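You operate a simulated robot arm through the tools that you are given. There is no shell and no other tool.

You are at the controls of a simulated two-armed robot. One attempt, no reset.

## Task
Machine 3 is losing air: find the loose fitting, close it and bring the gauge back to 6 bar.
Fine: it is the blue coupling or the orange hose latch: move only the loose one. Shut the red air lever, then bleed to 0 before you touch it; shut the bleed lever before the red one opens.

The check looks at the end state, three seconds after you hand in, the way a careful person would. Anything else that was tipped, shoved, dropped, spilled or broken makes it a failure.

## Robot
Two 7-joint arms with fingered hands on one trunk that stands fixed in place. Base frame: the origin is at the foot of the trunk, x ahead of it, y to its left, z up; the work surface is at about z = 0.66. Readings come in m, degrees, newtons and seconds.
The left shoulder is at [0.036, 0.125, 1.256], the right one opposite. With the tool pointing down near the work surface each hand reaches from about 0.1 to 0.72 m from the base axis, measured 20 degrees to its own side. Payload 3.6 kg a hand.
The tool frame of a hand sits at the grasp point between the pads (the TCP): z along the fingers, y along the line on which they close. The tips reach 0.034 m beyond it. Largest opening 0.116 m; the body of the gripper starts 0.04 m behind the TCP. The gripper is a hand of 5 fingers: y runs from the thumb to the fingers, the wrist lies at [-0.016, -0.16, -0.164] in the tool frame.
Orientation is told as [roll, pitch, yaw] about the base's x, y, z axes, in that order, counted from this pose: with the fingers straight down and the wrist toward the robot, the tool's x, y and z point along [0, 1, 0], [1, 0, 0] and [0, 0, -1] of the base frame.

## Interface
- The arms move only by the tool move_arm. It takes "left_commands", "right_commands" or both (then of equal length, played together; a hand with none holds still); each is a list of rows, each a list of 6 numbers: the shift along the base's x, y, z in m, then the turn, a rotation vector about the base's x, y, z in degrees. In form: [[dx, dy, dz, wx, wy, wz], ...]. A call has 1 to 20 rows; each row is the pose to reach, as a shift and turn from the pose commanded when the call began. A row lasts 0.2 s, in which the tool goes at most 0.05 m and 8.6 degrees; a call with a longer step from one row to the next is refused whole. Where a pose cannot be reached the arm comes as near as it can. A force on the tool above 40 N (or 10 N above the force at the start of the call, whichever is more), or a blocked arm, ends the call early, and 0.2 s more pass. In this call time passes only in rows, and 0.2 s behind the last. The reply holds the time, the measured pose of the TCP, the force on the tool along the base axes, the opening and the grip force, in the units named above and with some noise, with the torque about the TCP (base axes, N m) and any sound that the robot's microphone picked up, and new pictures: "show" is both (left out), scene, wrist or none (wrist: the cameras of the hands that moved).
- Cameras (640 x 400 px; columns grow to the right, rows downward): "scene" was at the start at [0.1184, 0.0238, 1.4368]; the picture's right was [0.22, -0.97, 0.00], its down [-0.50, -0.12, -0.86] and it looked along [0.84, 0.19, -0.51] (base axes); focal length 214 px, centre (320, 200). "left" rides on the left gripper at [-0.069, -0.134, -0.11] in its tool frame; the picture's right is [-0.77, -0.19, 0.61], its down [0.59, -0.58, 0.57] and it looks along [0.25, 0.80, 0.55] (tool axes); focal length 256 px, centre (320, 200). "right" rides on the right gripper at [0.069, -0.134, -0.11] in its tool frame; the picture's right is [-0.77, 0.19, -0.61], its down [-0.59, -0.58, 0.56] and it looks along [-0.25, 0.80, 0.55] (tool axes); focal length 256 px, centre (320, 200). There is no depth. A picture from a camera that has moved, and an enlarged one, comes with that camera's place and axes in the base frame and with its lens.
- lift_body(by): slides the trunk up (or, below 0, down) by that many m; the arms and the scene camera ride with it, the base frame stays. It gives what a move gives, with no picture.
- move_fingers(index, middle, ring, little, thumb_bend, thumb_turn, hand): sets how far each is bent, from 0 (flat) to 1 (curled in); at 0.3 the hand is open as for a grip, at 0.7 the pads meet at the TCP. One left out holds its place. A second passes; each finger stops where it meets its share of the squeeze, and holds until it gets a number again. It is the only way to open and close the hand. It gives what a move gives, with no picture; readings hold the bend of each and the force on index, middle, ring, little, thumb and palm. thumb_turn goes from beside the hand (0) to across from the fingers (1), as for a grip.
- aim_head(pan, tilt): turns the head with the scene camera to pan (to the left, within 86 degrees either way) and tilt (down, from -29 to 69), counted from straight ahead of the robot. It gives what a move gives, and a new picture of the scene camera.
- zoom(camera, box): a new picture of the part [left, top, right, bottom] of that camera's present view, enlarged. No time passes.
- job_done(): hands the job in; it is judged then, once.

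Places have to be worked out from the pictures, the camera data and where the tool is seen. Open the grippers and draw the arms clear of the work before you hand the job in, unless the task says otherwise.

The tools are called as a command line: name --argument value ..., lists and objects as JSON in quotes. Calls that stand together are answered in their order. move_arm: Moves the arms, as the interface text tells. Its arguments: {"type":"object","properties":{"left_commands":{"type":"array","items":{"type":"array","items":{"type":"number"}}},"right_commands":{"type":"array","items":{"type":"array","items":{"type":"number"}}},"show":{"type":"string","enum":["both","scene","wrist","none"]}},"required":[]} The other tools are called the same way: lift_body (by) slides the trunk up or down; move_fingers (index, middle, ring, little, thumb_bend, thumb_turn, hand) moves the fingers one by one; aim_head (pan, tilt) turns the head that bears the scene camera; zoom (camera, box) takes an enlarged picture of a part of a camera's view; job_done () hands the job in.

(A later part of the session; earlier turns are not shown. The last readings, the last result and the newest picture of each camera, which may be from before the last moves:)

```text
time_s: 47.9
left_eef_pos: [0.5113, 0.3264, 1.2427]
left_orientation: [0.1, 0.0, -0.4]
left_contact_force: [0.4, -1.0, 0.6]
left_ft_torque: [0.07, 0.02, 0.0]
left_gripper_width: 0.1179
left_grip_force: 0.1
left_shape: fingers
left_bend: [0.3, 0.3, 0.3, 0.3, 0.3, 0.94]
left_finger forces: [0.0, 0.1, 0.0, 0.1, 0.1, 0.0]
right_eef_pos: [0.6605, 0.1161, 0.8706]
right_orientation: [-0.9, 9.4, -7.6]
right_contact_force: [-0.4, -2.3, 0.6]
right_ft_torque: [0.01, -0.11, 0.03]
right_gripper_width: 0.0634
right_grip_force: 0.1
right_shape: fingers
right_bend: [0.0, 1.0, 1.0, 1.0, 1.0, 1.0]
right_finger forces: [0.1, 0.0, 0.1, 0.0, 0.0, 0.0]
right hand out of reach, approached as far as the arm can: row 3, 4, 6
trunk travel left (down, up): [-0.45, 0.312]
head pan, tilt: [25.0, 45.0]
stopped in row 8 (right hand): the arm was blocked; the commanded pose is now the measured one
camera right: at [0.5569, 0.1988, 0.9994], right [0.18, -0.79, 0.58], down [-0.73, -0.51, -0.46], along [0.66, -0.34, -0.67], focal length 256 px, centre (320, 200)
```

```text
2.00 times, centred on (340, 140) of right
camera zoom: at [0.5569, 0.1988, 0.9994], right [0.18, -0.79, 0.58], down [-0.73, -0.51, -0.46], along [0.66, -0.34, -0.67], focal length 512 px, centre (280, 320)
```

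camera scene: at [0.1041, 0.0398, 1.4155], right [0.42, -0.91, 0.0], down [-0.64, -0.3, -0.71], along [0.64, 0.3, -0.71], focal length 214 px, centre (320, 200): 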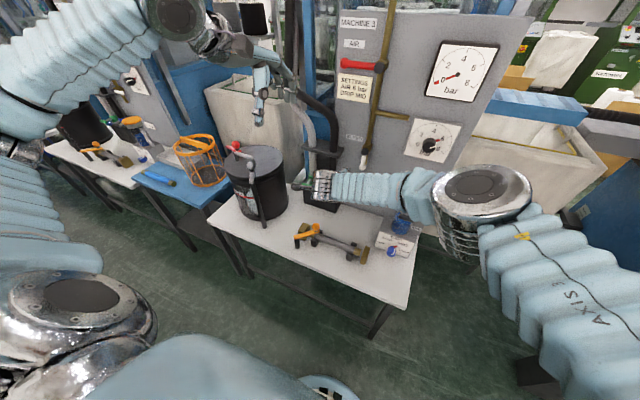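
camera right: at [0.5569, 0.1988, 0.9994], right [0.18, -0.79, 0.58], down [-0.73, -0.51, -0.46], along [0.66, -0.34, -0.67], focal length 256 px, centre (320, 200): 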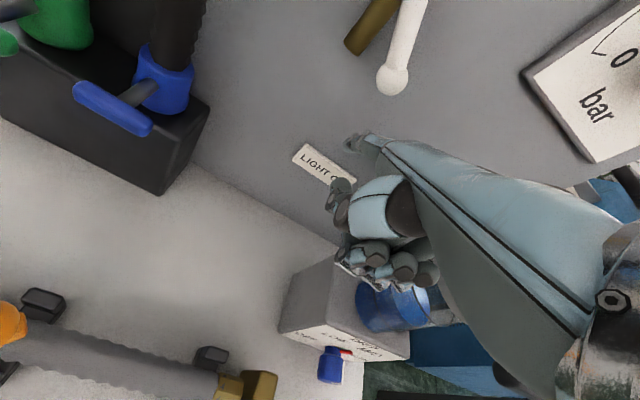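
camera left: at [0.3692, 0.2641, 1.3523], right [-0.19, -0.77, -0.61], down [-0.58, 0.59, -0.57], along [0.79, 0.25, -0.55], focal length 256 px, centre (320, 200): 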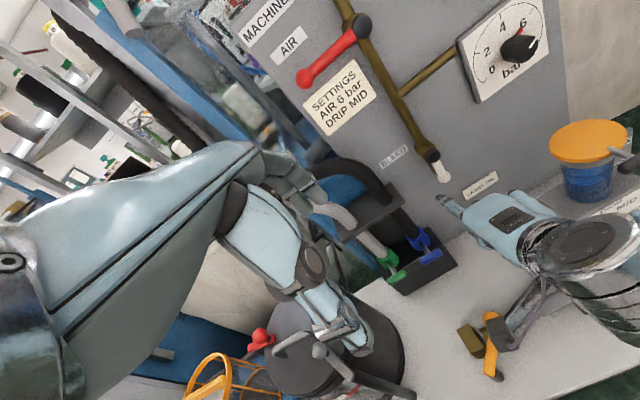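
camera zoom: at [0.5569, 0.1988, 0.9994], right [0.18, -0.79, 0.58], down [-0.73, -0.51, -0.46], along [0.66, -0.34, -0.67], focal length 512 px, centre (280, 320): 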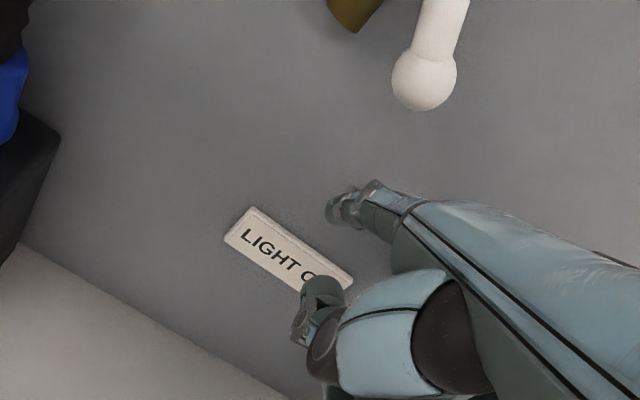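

The right arm ran into a reach limit on this arc and sagged away, though the lever did swing about half way. Before moving anything I check the scene for contact with the oil cup or bench.

aim_head --pan 12 --tilt 40

zoom --camera "scene" --box '[240, 120, 440, 290]'

zoom --camera "left" --box '[420, 100, 640, 260]'

zoom --camera "right" --box '[260, 180, 480, 400]'

```text
time_s: 48.7
left_eef_pos: [0.5041, 0.3312, 1.2427]
left_orientation: [-0.1, 0.0, -0.1]
left_contact_force: [0.2, -0.1, 0.1]
left_ft_torque: [-0.03, -0.01, -0.05]
left_gripper_width: 0.118
left_grip_force: 0.0
left_shape: fingers
left_bend: [0.3, 0.3, 0.3, 0.3, 0.3, 0.94]
left_finger forces: [0.1, 0.0, 0.0, 0.1, 0.0, 0.0]
right_eef_pos: [0.6551, 0.1206, 0.869]
right_orientation: [-0.5, 9.8, -7.4]
right_contact_force: [-0.4, 0.0, 0.1]
right_ft_torque: [-0.02, 0.02, 0.01]
right_gripper_width: 0.0633
right_grip_force: 0.0
right_shape: fingers
right_bend: [0.0, 1.0, 1.0, 1.0, 1.0, 1.0]
right_finger forces: [0.0, 0.0, 0.1, 0.1, 0.0, 0.0]
trunk travel left (down, up): [-0.45, 0.312]
head pan, tilt: [12.0, 40.0]
camera scene: at [0.1135, 0.0224, 1.4228], right [0.21, -0.98, 0.0], down [-0.63, -0.14, -0.77], along [0.75, 0.16, -0.64], focal length 214 px, centre (320, 200)
```

scene: 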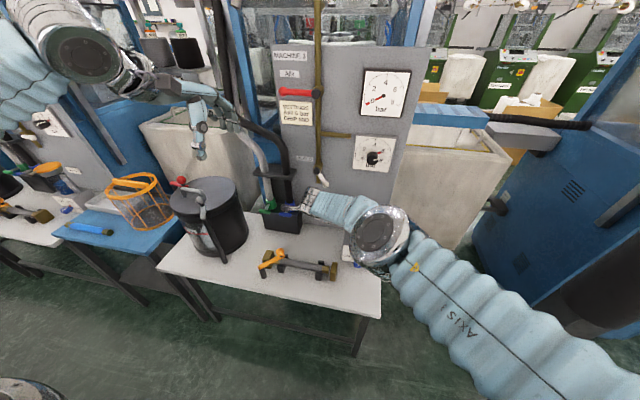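

```text
2.35 times, centred on (340, 205) of scene
camera zoom: at [0.1135, 0.0224, 1.4228], right [0.21, -0.98, 0.0], down [-0.63, -0.14, -0.77], along [0.75, 0.16, -0.64], focal length 505 px, centre (273, 188)
```

zoom: 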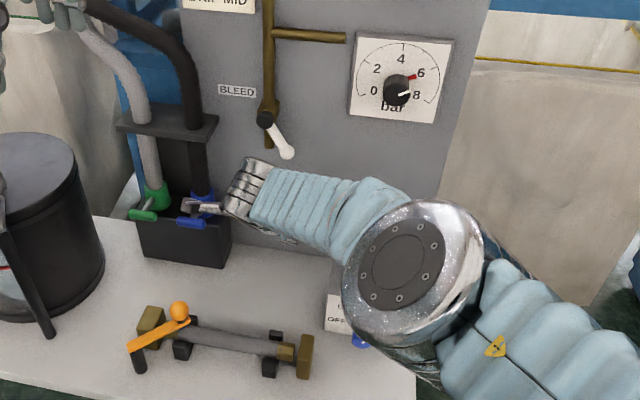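

```text
2.50 times, centred on (530, 180) of left
camera zoom: at [0.3695, 0.262, 1.3527], right [-0.19, -0.77, -0.61], down [-0.57, 0.59, -0.57], along [0.8, 0.24, -0.55], focal length 640 px, centre (-205, 250)
```

zoom: 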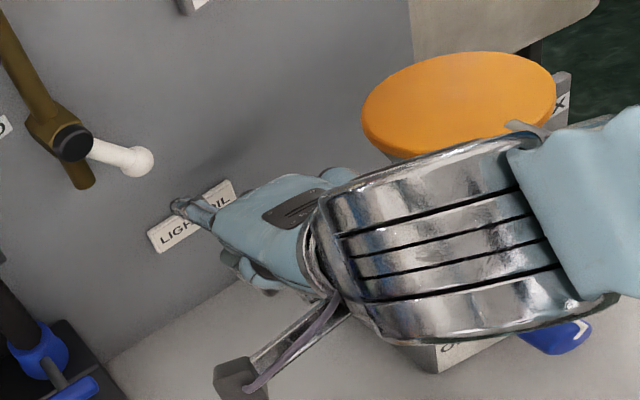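

```text
1.82 times, centred on (370, 290) of right
camera zoom: at [0.5511, 0.2028, 0.9983], right [0.19, -0.79, 0.58], down [-0.73, -0.5, -0.45], along [0.65, -0.34, -0.68], focal length 465 px, centre (229, 36)
```

zoom: 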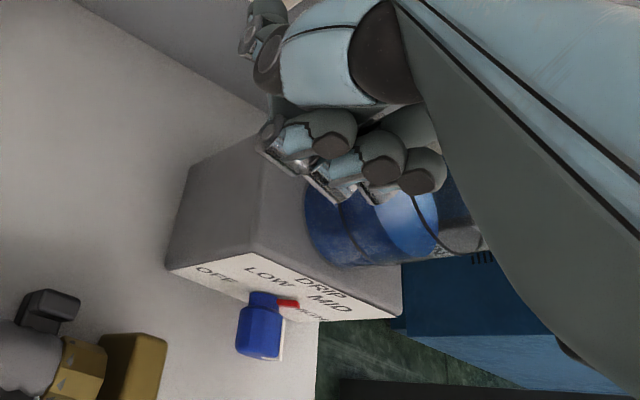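

The cup looks upright and the wrist ring is well above it, but the elbow is low near it. I look closer at that area before extracting the right arm.

zoom --camera "left" --box '[520, 100, 640, 240]'

zoom --camera "scene" --box '[310, 180, 440, 290]'

```text
2.86 times, centred on (580, 170) of left
camera zoom: at [0.3695, 0.262, 1.3527], right [-0.19, -0.77, -0.61], down [-0.57, 0.59, -0.57], along [0.8, 0.24, -0.55], focal length 731 px, centre (-423, 286)
```

zoom: 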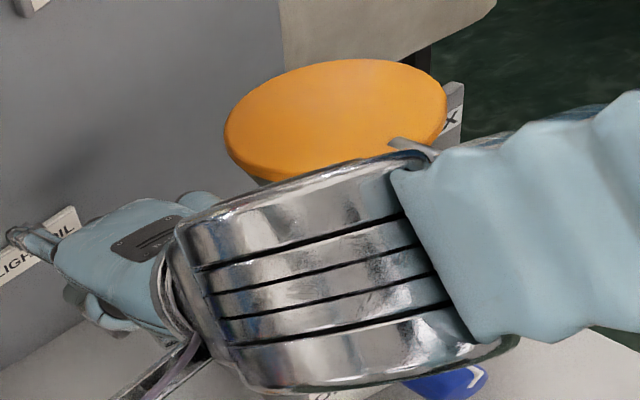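

```text
3.64 times, centred on (375, 235) of scene
camera zoom: at [0.1135, 0.0224, 1.4228], right [0.21, -0.98, 0.0], down [-0.63, -0.14, -0.77], along [0.75, 0.16, -0.64], focal length 780 px, centre (120, 73)
```

zoom: 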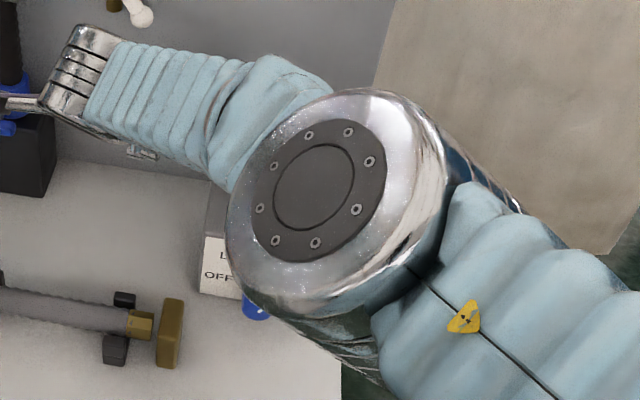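

The cup and lid look undisturbed. I draw the right hand back and up in small steps, restoring its orientation on the way.

move_arm --right_commands '[[-0.015, 0, 0.01, 0, -1, 1], [-0.03, 0, 0.025, 0, -2, 2], [-0.045, -0.002, 0.045, 0, -4, 3], [-0.06, -0.005, 0.07, 0.5, -6, 4.5], [-0.075, -0.01, 0.1, 0.5, -8, 6], [-0.09, -0.02, 0.13, 0.5, -9.8, 7.4], [-0.1, -0.035, 0.16, 0.5, -9.8, 7.4]]' --show "both"

zoom --camera "left" --box '[420, 60, 640, 260]'

```text
time_s: 50.3
left_eef_pos: [0.503, 0.3291, 1.244]
left_orientation: [0.0, 0.0, -0.1]
left_contact_force: [0.5, -0.7, 0.3]
left_ft_torque: [0.0, -0.03, 0.01]
left_gripper_width: 0.1178
left_grip_force: 0.0
left_shape: fingers
left_bend: [0.3, 0.3, 0.3, 0.3, 0.3, 0.94]
left_finger forces: [0.0, 0.1, 0.1, 0.0, 0.0, 0.0]
right_eef_pos: [0.5529, 0.0836, 1.0286]
right_orientation: [0.7, 0.1, 0.1]
right_contact_force: [-0.8, 0.8, 0.4]
right_ft_torque: [-0.01, 0.02, -0.01]
right_gripper_width: 0.0634
right_grip_force: 0.1
right_shape: fingers
right_bend: [0.0, 1.0, 1.0, 1.0, 1.0, 1.0]
right_finger forces: [0.0, 0.1, 0.0, 0.0, 0.0, 0.0]
trunk travel left (down, up): [-0.45, 0.312]
head pan, tilt: [12.0, 40.0]
camera scene: at [0.1132, 0.0205, 1.4229], right [0.21, -0.98, 0.0], down [-0.63, -0.13, -0.77], along [0.75, 0.16, -0.64], focal length 214 px, centre (320, 200)
camera right: at [0.4194, 0.1497, 1.1387], right [0.19, -0.78, 0.6], down [-0.58, -0.59, -0.57], along [0.8, -0.24, -0.56], focal length 256 px, centre (320, 200)
```

scene: 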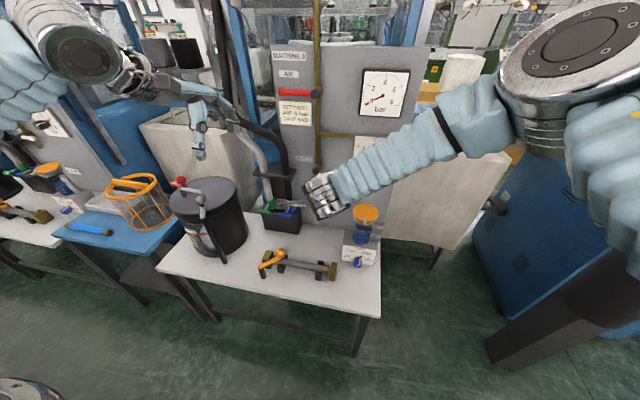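
right: 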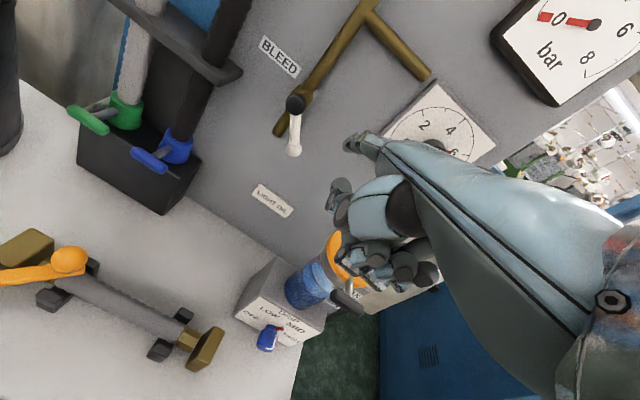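

```text
2.00 times, centred on (530, 160) of left
camera zoom: at [0.3692, 0.2602, 1.3531], right [-0.19, -0.77, -0.61], down [-0.57, 0.59, -0.57], along [0.8, 0.25, -0.55], focal length 512 px, centre (-100, 280)
```

zoom: 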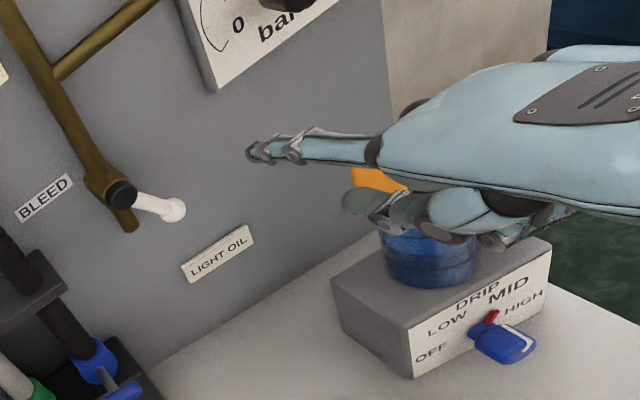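

The right arm is back in a normal posture and the cup is untouched. The bleed lever now points down-right (ball at about y 0.137, z 0.949); I'll finish it with the left index from below, so I park the right hand and shape the left one.

move_arm --right_commands '[[-0.01, -0.03, 0.03, 0, 0, 0], [-0.02, -0.06, 0.06, 0, 0, 0], [-0.035, -0.09, 0.085, 0, 0, 0], [-0.05, -0.12, 0.11, 0, 0, 0], [-0.06, -0.15, 0.13, 0, 0, 0], [-0.073, -0.18, 0.15, 0, 0, 0], [-0.073, -0.204, 0.15, 0, 0, 0]]' --show "none"

move_fingers --hand "left" --index 0 --middle 1 --ring 1 --little 1 --thumb_bend 1 --thumb_turn 1

move_arm --left_commands '[[0, -0.04, -0.02, 0, 0, 0], [0, -0.08, -0.045, 0, 0, 0], [0, -0.12, -0.07, 0, 0, 0], [0, -0.15, -0.1, 0, 0, 0], [0, -0.171, -0.14, 0, 0, 0], [0.01, -0.171, -0.185, 0, 0, 0], [0.02, -0.171, -0.23, 0, 0, 0], [0.035, -0.171, -0.27, 0, 0, 0], [0.05, -0.171, -0.31, 0, 0, 0], [0.07, -0.171, -0.335, 0, 0, 0], [0.09, -0.171, -0.347, 0, 0, 0]]' --show "both"

zoom --camera "scene" --box '[240, 120, 400, 260]'

zoom --camera "left" --box '[200, 0, 480, 220]'

```text
time_s: 51.9
left_eef_pos: [0.5046, 0.3289, 1.2443]
left_orientation: [0.0, 0.1, -0.3]
left_contact_force: [0.3, -0.9, 0.2]
left_ft_torque: [0.0, -0.04, -0.05]
left_gripper_width: 0.1181
left_grip_force: 0.0
left_shape: fingers
left_bend: [0.3, 0.3, 0.3, 0.3, 0.3, 0.94]
left_finger forces: [0.0, 0.1, 0.1, 0.1, 0.0, 0.0]
right_eef_pos: [0.4812, -0.1208, 1.1793]
right_orientation: [0.5, 0.0, 0.2]
right_contact_force: [-0.3, 0.5, 0.5]
right_ft_torque: [0.0, 0.0, 0.01]
right_gripper_width: 0.0635
right_grip_force: 0.1
right_shape: fingers
right_bend: [0.0, 1.0, 1.0, 1.0, 1.0, 1.0]
right_finger forces: [0.1, 0.0, 0.0, 0.1, 0.1, 0.0]
trunk travel left (down, up): [-0.45, 0.312]
head pan, tilt: [12.0, 40.0]
```

```text
time_s: 52.9
left_eef_pos: [0.5047, 0.329, 1.2431]
left_orientation: [0.1, -0.1, -0.1]
left_contact_force: [-0.8, 0.5, 0.5]
left_ft_torque: [0.01, -0.01, 0.03]
left_gripper_width: 0.0632
left_grip_force: 0.1
left_shape: fingers
left_bend: [0.0, 1.0, 1.0, 1.0, 1.0, 1.0]
left_finger forces: [0.0, 0.1, 0.1, 0.1, 0.0, 0.0]
right_eef_pos: [0.4808, -0.1189, 1.1785]
right_orientation: [0.6, 0.1, 0.2]
right_contact_force: [0.8, -0.2, 0.7]
right_ft_torque: [0.04, -0.02, -0.01]
right_gripper_width: 0.0633
right_grip_force: 0.0
right_shape: fingers
right_bend: [0.0, 1.0, 1.0, 1.0, 1.0, 1.0]
right_finger forces: [0.1, 0.0, 0.1, 0.0, 0.1, 0.0]
trunk travel left (down, up): [-0.45, 0.312]
head pan, tilt: [12.0, 40.0]
```

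```text
time_s: 55.3
left_eef_pos: [0.5943, 0.16, 0.8944]
left_orientation: [0.0, -0.1, -0.2]
left_contact_force: [0.0, 0.5, -0.7]
left_ft_torque: [-0.02, -0.01, -0.02]
left_gripper_width: 0.0634
left_grip_force: 0.1
left_shape: fingers
left_bend: [0.0, 1.0, 1.0, 1.0, 1.0, 1.0]
left_finger forces: [0.0, 0.1, 0.1, 0.1, 0.0, 0.0]
right_eef_pos: [0.4809, -0.1192, 1.1774]
right_orientation: [0.7, 0.1, 0.1]
right_contact_force: [0.0, -0.2, -0.5]
right_ft_torque: [0.0, 0.03, 0.03]
right_gripper_width: 0.0635
right_grip_force: 0.1
right_shape: fingers
right_bend: [0.0, 1.0, 1.0, 1.0, 1.0, 1.0]
right_finger forces: [0.0, 0.1, 0.1, 0.0, 0.0, 0.0]
trunk travel left (down, up): [-0.45, 0.312]
head pan, tilt: [12.0, 40.0]
camera scene: at [0.1141, 0.0207, 1.4228], right [0.21, -0.98, 0.0], down [-0.63, -0.13, -0.77], along [0.75, 0.16, -0.64], focal length 214 px, centre (320, 200)
camera left: at [0.4603, 0.0898, 1.0044], right [-0.19, -0.77, -0.61], down [-0.57, 0.59, -0.57], along [0.8, 0.25, -0.55], focal length 256 px, centre (320, 200)
```

scene: 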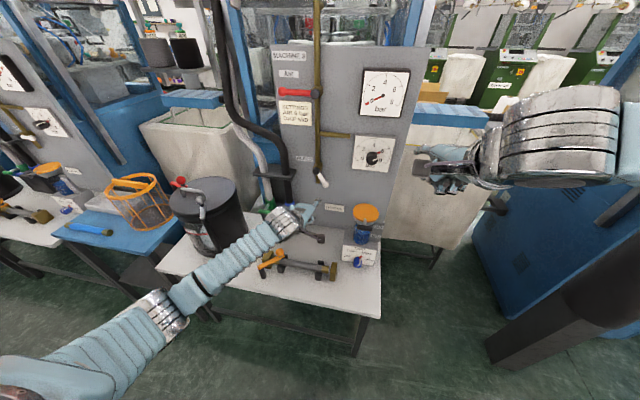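
left: 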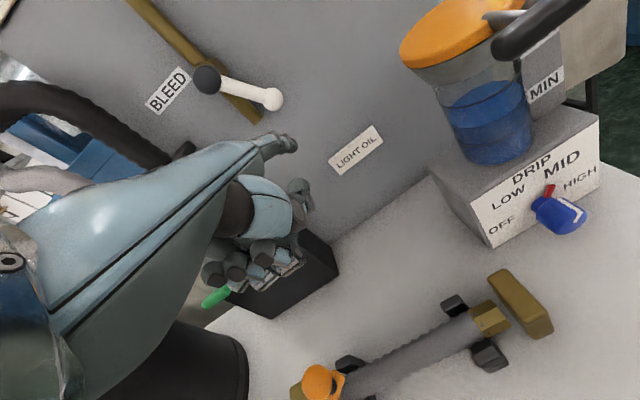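

```text
2.86 times, centred on (320, 190) of scene
camera zoom: at [0.1141, 0.0207, 1.4228], right [0.21, -0.98, 0.0], down [-0.63, -0.13, -0.77], along [0.75, 0.16, -0.64], focal length 613 px, centre (320, 229)
```

zoom: 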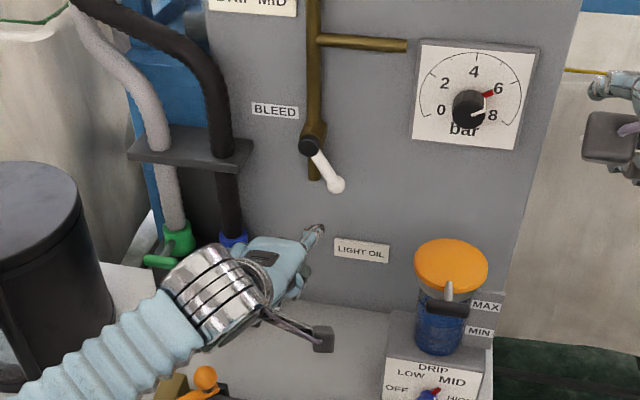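

```text
1.82 times, centred on (340, 110) of left
camera zoom: at [0.4603, 0.0898, 1.0044], right [-0.19, -0.77, -0.61], down [-0.57, 0.59, -0.57], along [0.8, 0.25, -0.55], focal length 465 px, centre (284, 364)
```

zoom: 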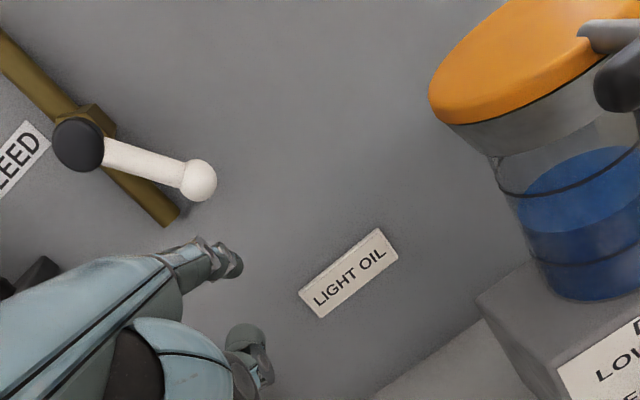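

Both cameras show the finger below the white lever (ball at y≈0.136, z≈0.947). I insert it underneath and lift the lever gently toward horizontal.

move_arm --left_commands '[[0.03, 0, -0.01, 0, 0, 0], [0.06, 0, -0.015, 0, 0, 0], [0.087, 0, -0.015, 0, 0, 0], [0.087, 0, -0.005, 0, 0, 0], [0.087, -0.002, 0.005, 0, 0, 0], [0.087, -0.005, 0.015, 0, 0, 0], [0.087, -0.008, 0.025, 0, 0, 0], [0.087, -0.012, 0.035, 0, 0, 0], [0.087, -0.016, 0.045, 0, 0, 0]]' --show "wrist"

zoom --camera "scene" --box '[240, 120, 400, 260]'

zoom --camera "left" --box '[200, 0, 480, 220]'

```text
time_s: 57.3
left_eef_pos: [0.6799, 0.1409, 0.9412]
left_orientation: [-0.1, -0.1, -0.1]
left_contact_force: [-1.7, 0.2, -0.9]
left_ft_torque: [0.01, 0.03, -0.05]
left_gripper_width: 0.0628
left_grip_force: 0.6
left_shape: fingers
left_bend: [0.0, 1.0, 1.0, 1.0, 1.0, 1.0]
left_finger forces: [1.4, 0.0, 0.1, 0.0, 0.0, 0.0]
right_eef_pos: [0.4803, -0.1192, 1.1785]
right_orientation: [0.5, 0.1, 0.2]
right_contact_force: [0.1, 0.5, -0.3]
right_ft_torque: [-0.02, 0.0, 0.02]
right_gripper_width: 0.0635
right_grip_force: 0.1
right_shape: fingers
right_bend: [0.0, 1.0, 1.0, 1.0, 1.0, 1.0]
right_finger forces: [0.1, 0.0, 0.0, 0.0, 0.0, 0.0]
trunk travel left (down, up): [-0.45, 0.312]
head pan, tilt: [12.0, 40.0]
camera left: at [0.5469, 0.0728, 1.0509], right [-0.19, -0.77, -0.61], down [-0.57, 0.59, -0.57], along [0.8, 0.24, -0.55], focal length 256 px, centre (320, 200)
```

left: 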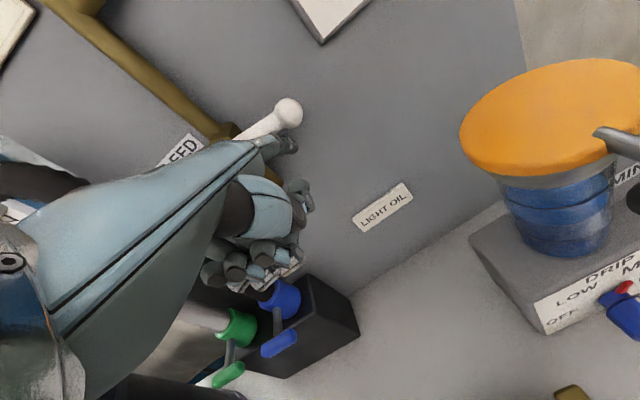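

```text
2.86 times, centred on (320, 190) of scene
camera zoom: at [0.1137, 0.0207, 1.4228], right [0.21, -0.98, 0.0], down [-0.63, -0.13, -0.77], along [0.75, 0.16, -0.64], focal length 613 px, centre (320, 229)
```

zoom: 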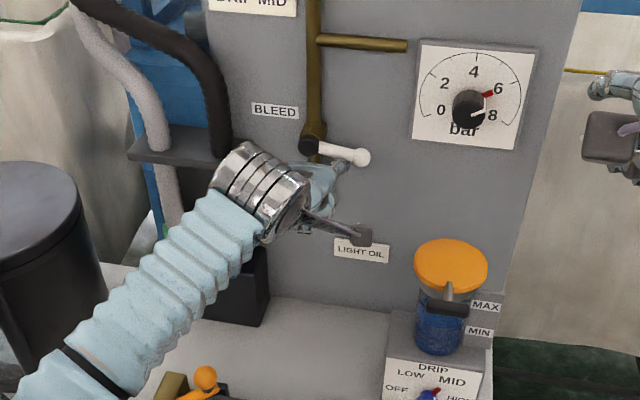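

```text
1.82 times, centred on (340, 110) of left
camera zoom: at [0.5469, 0.0728, 1.0509], right [-0.19, -0.77, -0.61], down [-0.57, 0.59, -0.57], along [0.8, 0.24, -0.55], focal length 465 px, centre (284, 364)
```

zoom: 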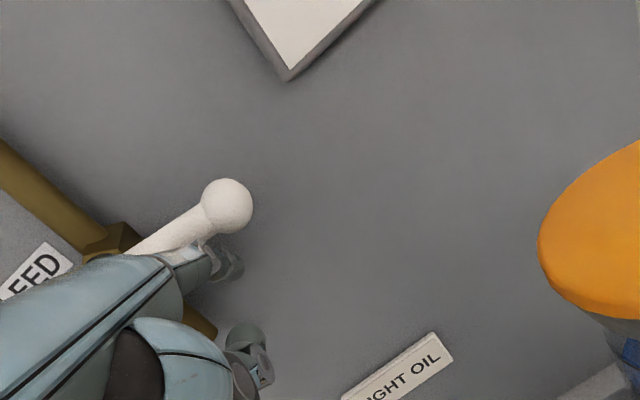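

The lever is nearly horizontal again, about 7° short. I lift a little further until its stop is felt.

move_arm --left_commands '[[0, -0.002, 0.005, 0, 0, 0], [0, -0.004, 0.01, 0, 0, 0], [0, -0.005, 0.014, 0, 0, 0], [0, -0.005, 0.018, 0, 0, 0]]' --show "none"

zoom --camera "scene" --box '[270, 130, 370, 210]'

zoom --camera "left" --box '[200, 0, 480, 220]'

```text
time_s: 58.3
left_eef_pos: [0.6797, 0.1385, 0.9561]
left_orientation: [0.0, 0.2, -0.1]
left_contact_force: [-4.3, -0.9, -12.2]
left_ft_torque: [0.14, 0.82, -0.13]
left_gripper_width: 0.0589
left_grip_force: 6.3
left_shape: fingers
left_bend: [0.01, 1.0, 1.0, 1.0, 1.0, 1.0]
left_finger forces: [13.5, 0.0, 0.1, 0.0, 0.0, 0.0]
right_eef_pos: [0.4804, -0.1192, 1.178]
right_orientation: [0.6, 0.0, 0.2]
right_contact_force: [-0.2, 0.0, -0.9]
right_ft_torque: [0.03, 0.02, 0.05]
right_gripper_width: 0.0633
right_grip_force: 0.1
right_shape: fingers
right_bend: [0.0, 1.0, 1.0, 1.0, 1.0, 1.0]
right_finger forces: [0.0, 0.0, 0.1, 0.0, 0.0, 0.0]
trunk travel left (down, up): [-0.45, 0.312]
head pan, tilt: [12.0, 40.0]
```

```text
5.00 times, centred on (320, 170) of scene
camera zoom: at [0.1145, 0.0213, 1.4226], right [0.21, -0.98, 0.0], down [-0.63, -0.13, -0.77], along [0.75, 0.16, -0.64], focal length 1072 px, centre (320, 350)
```

zoom: 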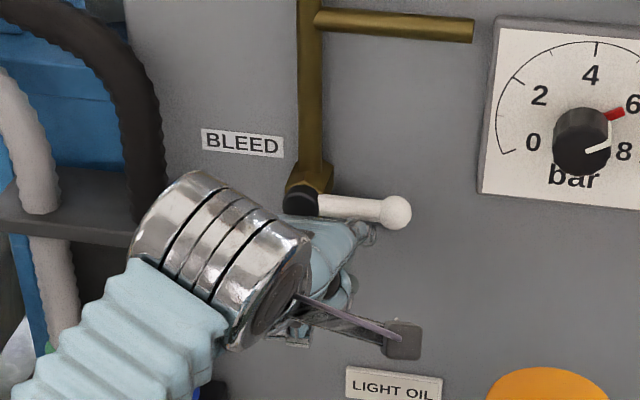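

```text
1.82 times, centred on (340, 110) of left
camera zoom: at [0.5466, 0.0693, 1.0665], right [-0.19, -0.77, -0.61], down [-0.58, 0.59, -0.56], along [0.79, 0.25, -0.56], focal length 465 px, centre (284, 364)
```

zoom: 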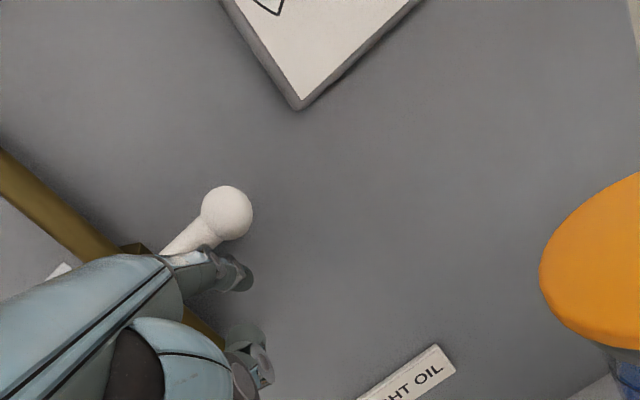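

Bleed is back at its shut stop (13 N felt, lever horizontal). I back the finger down and out, rise clear, and verify everything before touching the red lever.

move_arm --left_commands '[[0, 0, -0.012, 0, 0, 0], [-0.02, 0, -0.018, 0, 0, 0], [-0.055, 0, -0.018, 0, 0, 0], [-0.09, 0, -0.012, 0, 0, 0], [-0.1, 0, 0.03, 0, 0, 0], [-0.1, 0, 0.075, 0, 0, 0], [-0.1, 0, 0.12, 0, 0, 0], [-0.1, 0.01, 0.165, 0, 0, 0], [-0.1, 0.03, 0.205, 0, 0, 0], [-0.1, 0.06, 0.24, 0, 0, 0], [-0.1, 0.09, 0.275, 0, 0, 0], [-0.095, 0.115, 0.305, 0, 0, 0], [-0.09, 0.13, 0.33, 0, 0, 0]]' --show "none"

aim_head --pan 13 --tilt 25

zoom --camera "scene" --box '[240, 110, 420, 270]'

zoom --camera "scene" --box '[230, 260, 430, 370]'

zoom --camera "left" --box '[160, 0, 480, 200]'

```text
time_s: 61.1
left_eef_pos: [0.5899, 0.2674, 1.2879]
left_orientation: [0.1, 0.0, -0.2]
left_contact_force: [-0.3, 0.2, -0.5]
left_ft_torque: [0.03, 0.03, -0.02]
left_gripper_width: 0.0632
left_grip_force: 0.2
left_shape: fingers
left_bend: [0.0, 1.0, 1.0, 1.0, 1.0, 1.0]
left_finger forces: [0.0, 0.1, 0.1, 0.0, 0.0, 0.0]
right_eef_pos: [0.481, -0.1186, 1.1783]
right_orientation: [0.6, 0.0, 0.2]
right_contact_force: [-0.3, 0.1, -0.3]
right_ft_torque: [-0.01, 0.01, -0.04]
right_gripper_width: 0.0635
right_grip_force: 0.1
right_shape: fingers
right_bend: [0.0, 1.0, 1.0, 1.0, 1.0, 1.0]
right_finger forces: [0.0, 0.0, 0.0, 0.0, 0.0, 0.0]
trunk travel left (down, up): [-0.45, 0.312]
head pan, tilt: [12.0, 40.0]
```

```text
time_s: 61.8
left_eef_pos: [0.5914, 0.2654, 1.2872]
left_orientation: [0.0, -0.1, -0.2]
left_contact_force: [-0.6, 0.1, -1.1]
left_ft_torque: [0.0, 0.02, -0.03]
left_gripper_width: 0.0633
left_grip_force: 0.1
left_shape: fingers
left_bend: [0.0, 1.0, 1.0, 1.0, 1.0, 1.0]
left_finger forces: [0.0, 0.1, 0.0, 0.0, 0.0, 0.1]
right_eef_pos: [0.4802, -0.1199, 1.1783]
right_orientation: [0.6, 0.1, 0.3]
right_contact_force: [0.2, 0.8, 0.2]
right_ft_torque: [0.0, 0.02, 0.0]
right_gripper_width: 0.0632
right_grip_force: 0.2
right_shape: fingers
right_bend: [0.0, 1.0, 1.0, 1.0, 1.0, 1.0]
right_finger forces: [0.0, 0.1, 0.0, 0.0, 0.1, 0.1]
trunk travel left (down, up): [-0.45, 0.312]
head pan, tilt: [13.0, 25.0]
camera scene: at [0.1204, 0.0241, 1.4461], right [0.23, -0.97, 0.0], down [-0.41, -0.1, -0.91], along [0.88, 0.2, -0.42], focal length 214 px, centre (320, 200)
```

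scene: 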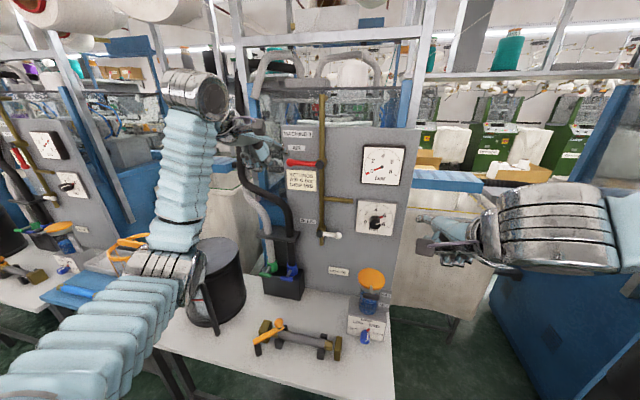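

```text
2.50 times, centred on (330, 190) of scene
camera zoom: at [0.1204, 0.0241, 1.4461], right [0.23, -0.97, 0.0], down [-0.41, -0.1, -0.91], along [0.88, 0.2, -0.42], focal length 536 px, centre (295, 225)
```

zoom: 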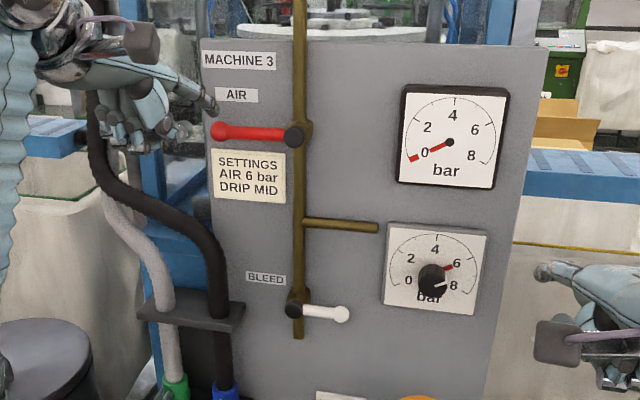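

```text
3.20 times, centred on (330, 315) of scene
camera zoom: at [0.1204, 0.0241, 1.4461], right [0.23, -0.97, 0.0], down [-0.41, -0.1, -0.91], along [0.88, 0.2, -0.42], focal length 686 px, centre (288, -168)
```

zoom: 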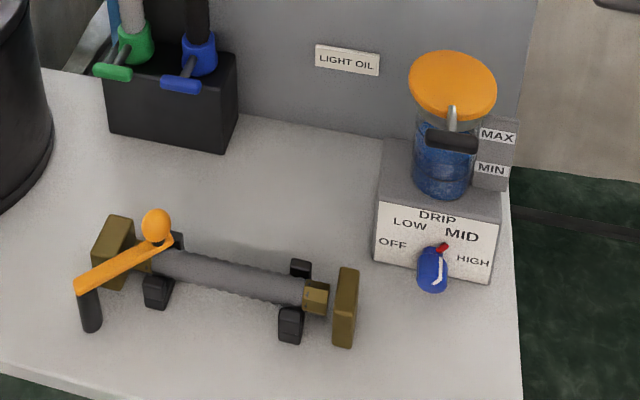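

```text
2.00 times, centred on (320, 100) of left
camera zoom: at [0.4565, 0.1981, 1.3975], right [-0.19, -0.77, -0.61], down [-0.57, 0.59, -0.57], along [0.8, 0.25, -0.55], focal length 512 px, centre (320, 400)
```

zoom: 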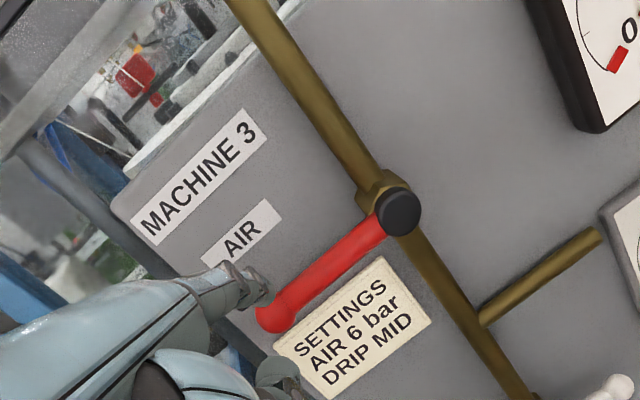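

All checks pass: bleed shut, gauge 0, latch closed, blue and green untouched, oil cup intact. I now bring the left index above the red lever and press it down toward open, partway first.

move_arm --left_commands '[[0.03, 0, -0.005, 0, 0, 0], [0.06, 0, -0.01, 0, 0, 0], [0.091, 0, -0.015, 0, 0, 0], [0.091, 0.001, -0.03, 0, 0, 0], [0.091, 0.003, -0.045, 0, 0, 0], [0.091, 0.004, -0.06, 0, 0, 0], [0.091, 0.003, -0.072, 0, 0, 0], [0.091, 0.0015, -0.083, 0, 0, 0], [0.091, -0.004, -0.093, 0, 0, 0], [0.091, -0.009, -0.102, 0, 0, 0]]' --show "wrist"

zoom --camera "scene" --box '[240, 110, 420, 270]'

```text
time_s: 64.0
left_eef_pos: [0.6761, 0.2608, 1.1934]
left_orientation: [0.1, -0.8, 0.0]
left_contact_force: [-23.4, 5.9, 17.0]
left_ft_torque: [-0.37, -2.89, 0.58]
left_gripper_width: 0.0716
left_grip_force: 16.7
left_shape: fingers
left_bend: [0.0, 1.0, 1.0, 1.0, 1.0, 1.0]
left_finger forces: [33.1, 0.0, 0.1, 0.0, 0.1, 0.1]
right_eef_pos: [0.475, -0.119, 1.1825]
right_orientation: [0.6, -0.2, 0.2]
right_contact_force: [0.6, 0.5, -0.6]
right_ft_torque: [-0.02, -0.03, -0.05]
right_gripper_width: 0.0631
right_grip_force: 0.1
right_shape: fingers
right_bend: [0.0, 1.0, 1.0, 1.0, 1.0, 1.0]
right_finger forces: [0.1, 0.0, 0.1, 0.0, 0.1, 0.1]
trunk travel left (down, up): [-0.45, 0.312]
head pan, tilt: [13.0, 25.0]
camera left: at [0.5408, 0.1916, 1.301], right [-0.18, -0.77, -0.61], down [-0.57, 0.59, -0.57], along [0.8, 0.25, -0.54], focal length 256 px, centre (320, 200)
```

left: 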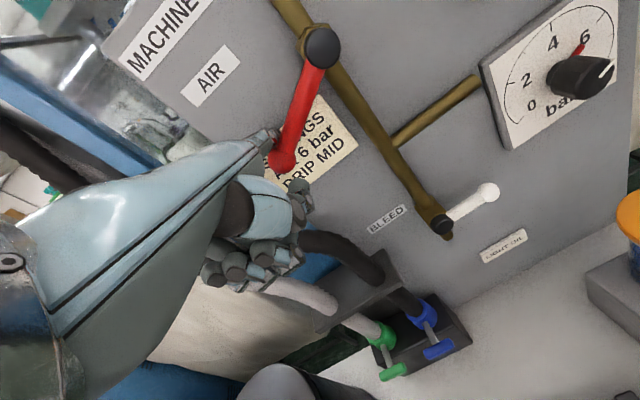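

```text
2.50 times, centred on (330, 190) of scene
camera zoom: at [0.1125, 0.0252, 1.447], right [0.23, -0.97, 0.0], down [-0.41, -0.1, -0.91], along [0.88, 0.21, -0.42], focal length 536 px, centre (295, 225)
```

zoom: 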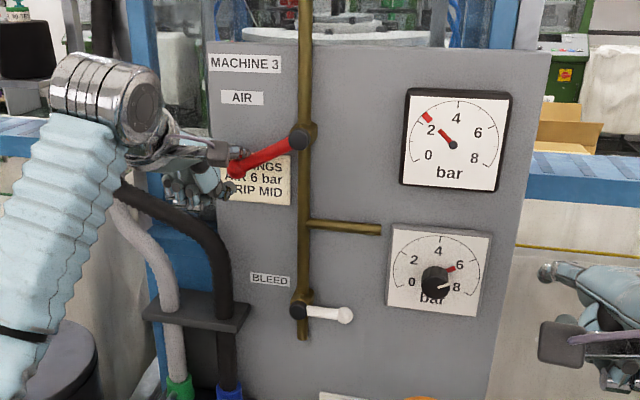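

The force is up (33 N on the finger) although the lever has moved ~30° and the gauge is rising: the fingertip has caught the top edge of the SETTINGS plate behind the lever. I immediately lift off and pull back about 1 cm.

move_arm --left_commands '[[-0.005, 0.002, 0.014, 0, 0, 0], [-0.011, 0.003, 0.028, 0, 0, 0], [-0.012, 0.003, 0.04, 0, 0, 0]]' --show "wrist"

zoom --camera "scene" --box '[250, 120, 350, 200]'

zoom --camera "left" --box '[200, 0, 440, 200]'

```text
time_s: 64.8
left_eef_pos: [0.6692, 0.2632, 1.2269]
left_orientation: [0.0, 0.1, 0.0]
left_contact_force: [0.7, 0.7, -0.1]
left_ft_torque: [0.0, -0.02, 0.0]
left_gripper_width: 0.0637
left_grip_force: 0.1
left_shape: fingers
left_bend: [0.0, 1.0, 1.0, 1.0, 1.0, 1.0]
left_finger forces: [0.0, 0.0, 0.0, 0.0, 0.0, 0.0]
right_eef_pos: [0.479, -0.119, 1.1788]
right_orientation: [0.7, 0.1, 0.3]
right_contact_force: [0.1, -0.1, 0.4]
right_ft_torque: [0.01, -0.04, 0.0]
right_gripper_width: 0.0634
right_grip_force: 0.1
right_shape: fingers
right_bend: [0.0, 1.0, 1.0, 1.0, 1.0, 1.0]
right_finger forces: [0.0, 0.0, 0.1, 0.0, 0.1, 0.0]
trunk travel left (down, up): [-0.45, 0.312]
head pan, tilt: [13.0, 25.0]
camera left: at [0.5354, 0.1942, 1.336], right [-0.19, -0.77, -0.61], down [-0.58, 0.59, -0.56], along [0.79, 0.25, -0.55], focal length 256 px, centre (320, 200)
```

left: 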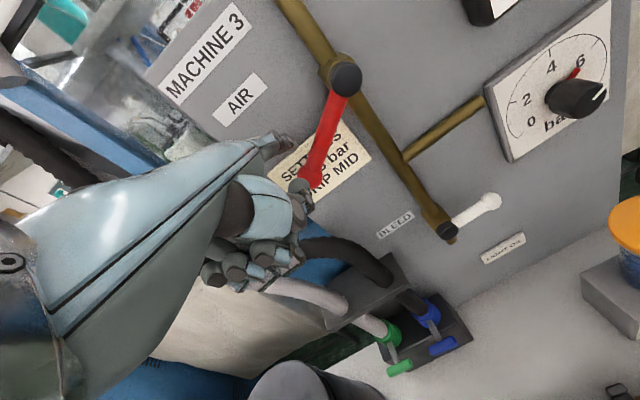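

```text
5.00 times, centred on (300, 160) of scene
camera zoom: at [0.1205, 0.0243, 1.4461], right [0.22, -0.97, 0.0], down [-0.41, -0.1, -0.91], along [0.88, 0.2, -0.42], focal length 1072 px, centre (420, 400)
```

zoom: 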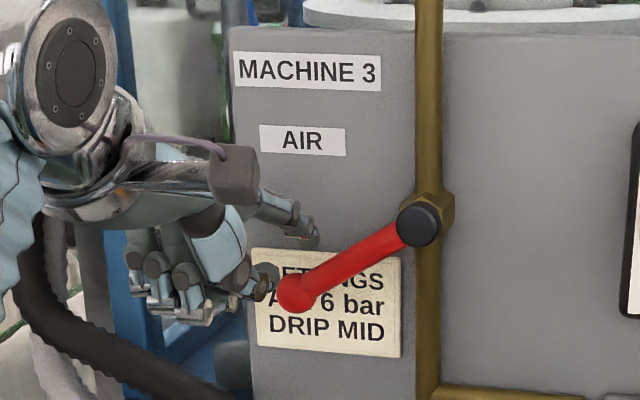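

```text
2.00 times, centred on (320, 100) of left
camera zoom: at [0.5354, 0.1942, 1.336], right [-0.19, -0.77, -0.61], down [-0.58, 0.59, -0.56], along [0.79, 0.25, -0.55], focal length 512 px, centre (320, 400)
```

zoom: 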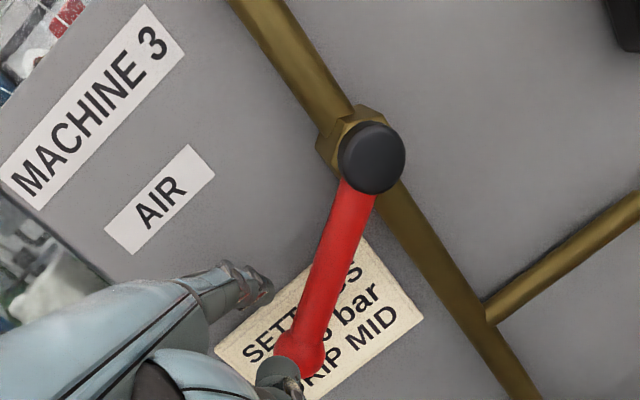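

The finger is free and the lever stays at about 58° (half open). The folded thumb tip sits close to the ball, so I back off 4 cm and swing the thumb out of the way before continuing.

move_arm --left_commands '[[-0.02, 0, 0.003, 0, 0, 0], [-0.04, 0, 0.005, 0, 0, 0]]' --show "none"

move_fingers --hand "left" --thumb_bend 0.4 --thumb_turn 1

zoom --camera "scene" --box '[240, 110, 420, 270]'

zoom --camera "left" --box '[160, 0, 480, 260]'

```text
time_s: 65.4
left_eef_pos: [0.6292, 0.261, 1.2319]
left_orientation: [0.0, -0.1, -0.1]
left_contact_force: [-0.5, 0.0, -0.3]
left_ft_torque: [0.0, 0.0, -0.01]
left_gripper_width: 0.0636
left_grip_force: 0.1
left_shape: fingers
left_bend: [0.0, 1.0, 1.0, 1.0, 1.0, 1.0]
left_finger forces: [0.0, 0.1, 0.0, 0.0, 0.1, 0.0]
right_eef_pos: [0.4803, -0.1192, 1.1779]
right_orientation: [0.6, 0.1, 0.2]
right_contact_force: [-0.3, 0.0, 0.0]
right_ft_torque: [0.04, 0.03, 0.01]
right_gripper_width: 0.0634
right_grip_force: 0.1
right_shape: fingers
right_bend: [0.0, 1.0, 1.0, 1.0, 1.0, 1.0]
right_finger forces: [0.0, 0.0, 0.0, 0.1, 0.0, 0.0]
trunk travel left (down, up): [-0.45, 0.312]
head pan, tilt: [13.0, 25.0]
```

```text
time_s: 66.4
left_eef_pos: [0.6299, 0.2611, 1.2313]
left_orientation: [0.0, 0.0, -0.1]
left_contact_force: [0.0, 0.2, 0.3]
left_ft_torque: [-0.02, -0.05, 0.0]
left_gripper_width: 0.1579
left_grip_force: 0.1
left_shape: fingers
left_bend: [0.0, 1.0, 1.0, 1.0, 0.4, 0.99]
left_finger forces: [0.0, 0.0, 0.1, 0.1, 0.0, 0.0]
right_eef_pos: [0.4803, -0.1199, 1.1775]
right_orientation: [0.7, 0.1, 0.2]
right_contact_force: [0.0, -0.7, 0.3]
right_ft_torque: [-0.03, 0.01, -0.01]
right_gripper_width: 0.0634
right_grip_force: 0.1
right_shape: fingers
right_bend: [0.0, 1.0, 1.0, 1.0, 1.0, 1.0]
right_finger forces: [0.0, 0.0, 0.1, 0.0, 0.1, 0.0]
trunk travel left (down, up): [-0.45, 0.312]
head pan, tilt: [13.0, 25.0]
```

```text
2.50 times, centred on (330, 190) of scene
camera zoom: at [0.1204, 0.0241, 1.4461], right [0.23, -0.97, 0.0], down [-0.41, -0.1, -0.91], along [0.88, 0.2, -0.42], focal length 536 px, centre (295, 225)
```

zoom: 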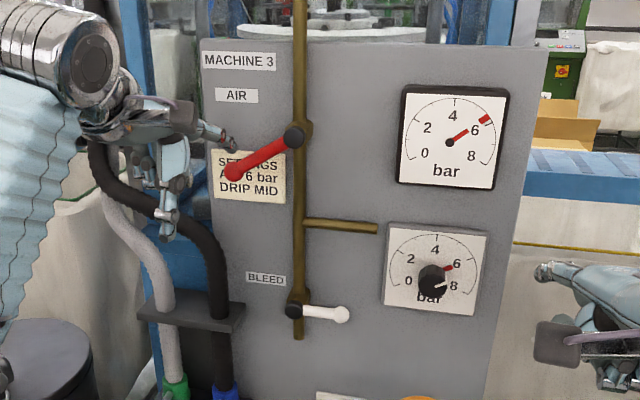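

```text
1.54 times, centred on (320, 130) of left
camera zoom: at [0.4962, 0.1927, 1.3417], right [-0.19, -0.77, -0.61], down [-0.58, 0.59, -0.57], along [0.8, 0.25, -0.55], focal length 394 px, centre (320, 308)
```

zoom: 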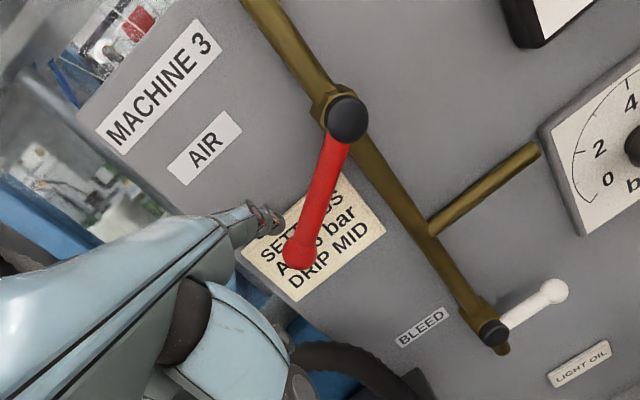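

With the lever half open the gauge has already climbed to about 6 and no puff shows. I continue pressing the red lever round, with the tip now clear of the plate.

move_arm --left_commands '[[0.02, 0, 0, 0, 0, 0], [0.043, 0.002, -0.004, 0, 0, 0], [0.043, 0.005, -0.013, 0, 0, 0], [0.043, 0.005, -0.0215, 0, 0, 0], [0.043, 0.002, -0.03, 0, 0, 0], [0.043, -0.003, -0.0375, 0, 0, 0], [0.043, -0.01, -0.046, 0, 0, 0], [0.043, -0.0173, -0.0535, 0, 0, 0], [0.043, -0.026, -0.06, 0, 0, 0], [0.043, -0.035, -0.065, 0, 0, 0]]' --show "wrist"

zoom --camera "scene" --box '[240, 110, 420, 270]'

zoom --camera "left" --box '[160, 0, 480, 260]'

```text
time_s: 68.6
left_eef_pos: [0.6715, 0.2262, 1.1671]
left_orientation: [0.0, -0.1, -0.2]
left_contact_force: [-0.9, 1.2, 0.0]
left_ft_torque: [-0.03, 0.02, 0.08]
left_gripper_width: 0.1578
left_grip_force: 0.2
left_shape: fingers
left_bend: [0.0, 1.0, 1.0, 1.0, 0.4, 0.99]
left_finger forces: [0.9, 0.1, 0.1, 0.0, 0.0, 0.0]
right_eef_pos: [0.4808, -0.1202, 1.1783]
right_orientation: [0.6, 0.2, 0.2]
right_contact_force: [-0.4, -1.3, 0.1]
right_ft_torque: [-0.02, -0.02, -0.01]
right_gripper_width: 0.0634
right_grip_force: 0.0
right_shape: fingers
right_bend: [0.0, 1.0, 1.0, 1.0, 1.0, 1.0]
right_finger forces: [0.0, 0.0, 0.0, 0.1, 0.0, 0.0]
trunk travel left (down, up): [-0.45, 0.312]
head pan, tilt: [13.0, 25.0]
camera left: at [0.5386, 0.1581, 1.2763], right [-0.19, -0.77, -0.61], down [-0.58, 0.59, -0.57], along [0.8, 0.25, -0.55], focal length 256 px, centre (320, 200)
```

left: 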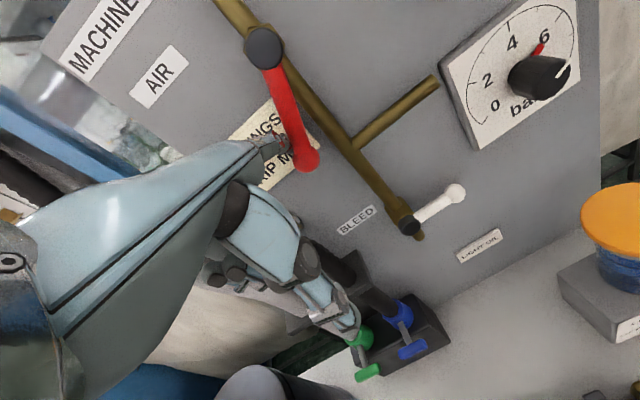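

```text
2.50 times, centred on (330, 190) of scene
camera zoom: at [0.1206, 0.0241, 1.4461], right [0.23, -0.97, 0.0], down [-0.41, -0.1, -0.91], along [0.88, 0.2, -0.42], focal length 536 px, centre (295, 225)
```

zoom: 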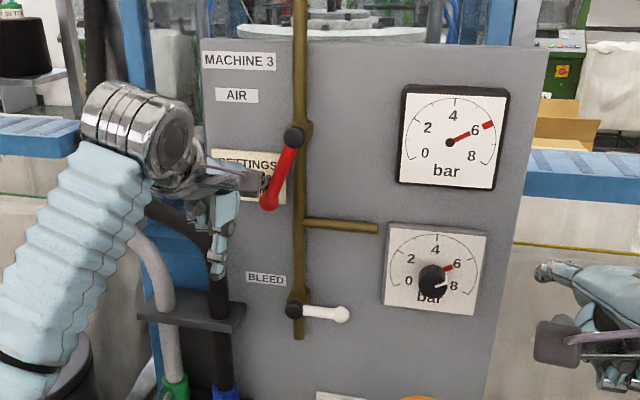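

```text
1.54 times, centred on (320, 130) of left
camera zoom: at [0.5386, 0.1581, 1.2763], right [-0.19, -0.77, -0.61], down [-0.58, 0.59, -0.57], along [0.8, 0.25, -0.55], focal length 394 px, centre (320, 308)
```

zoom: 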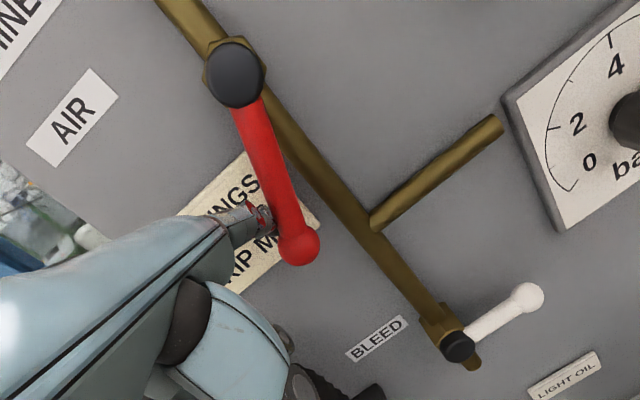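

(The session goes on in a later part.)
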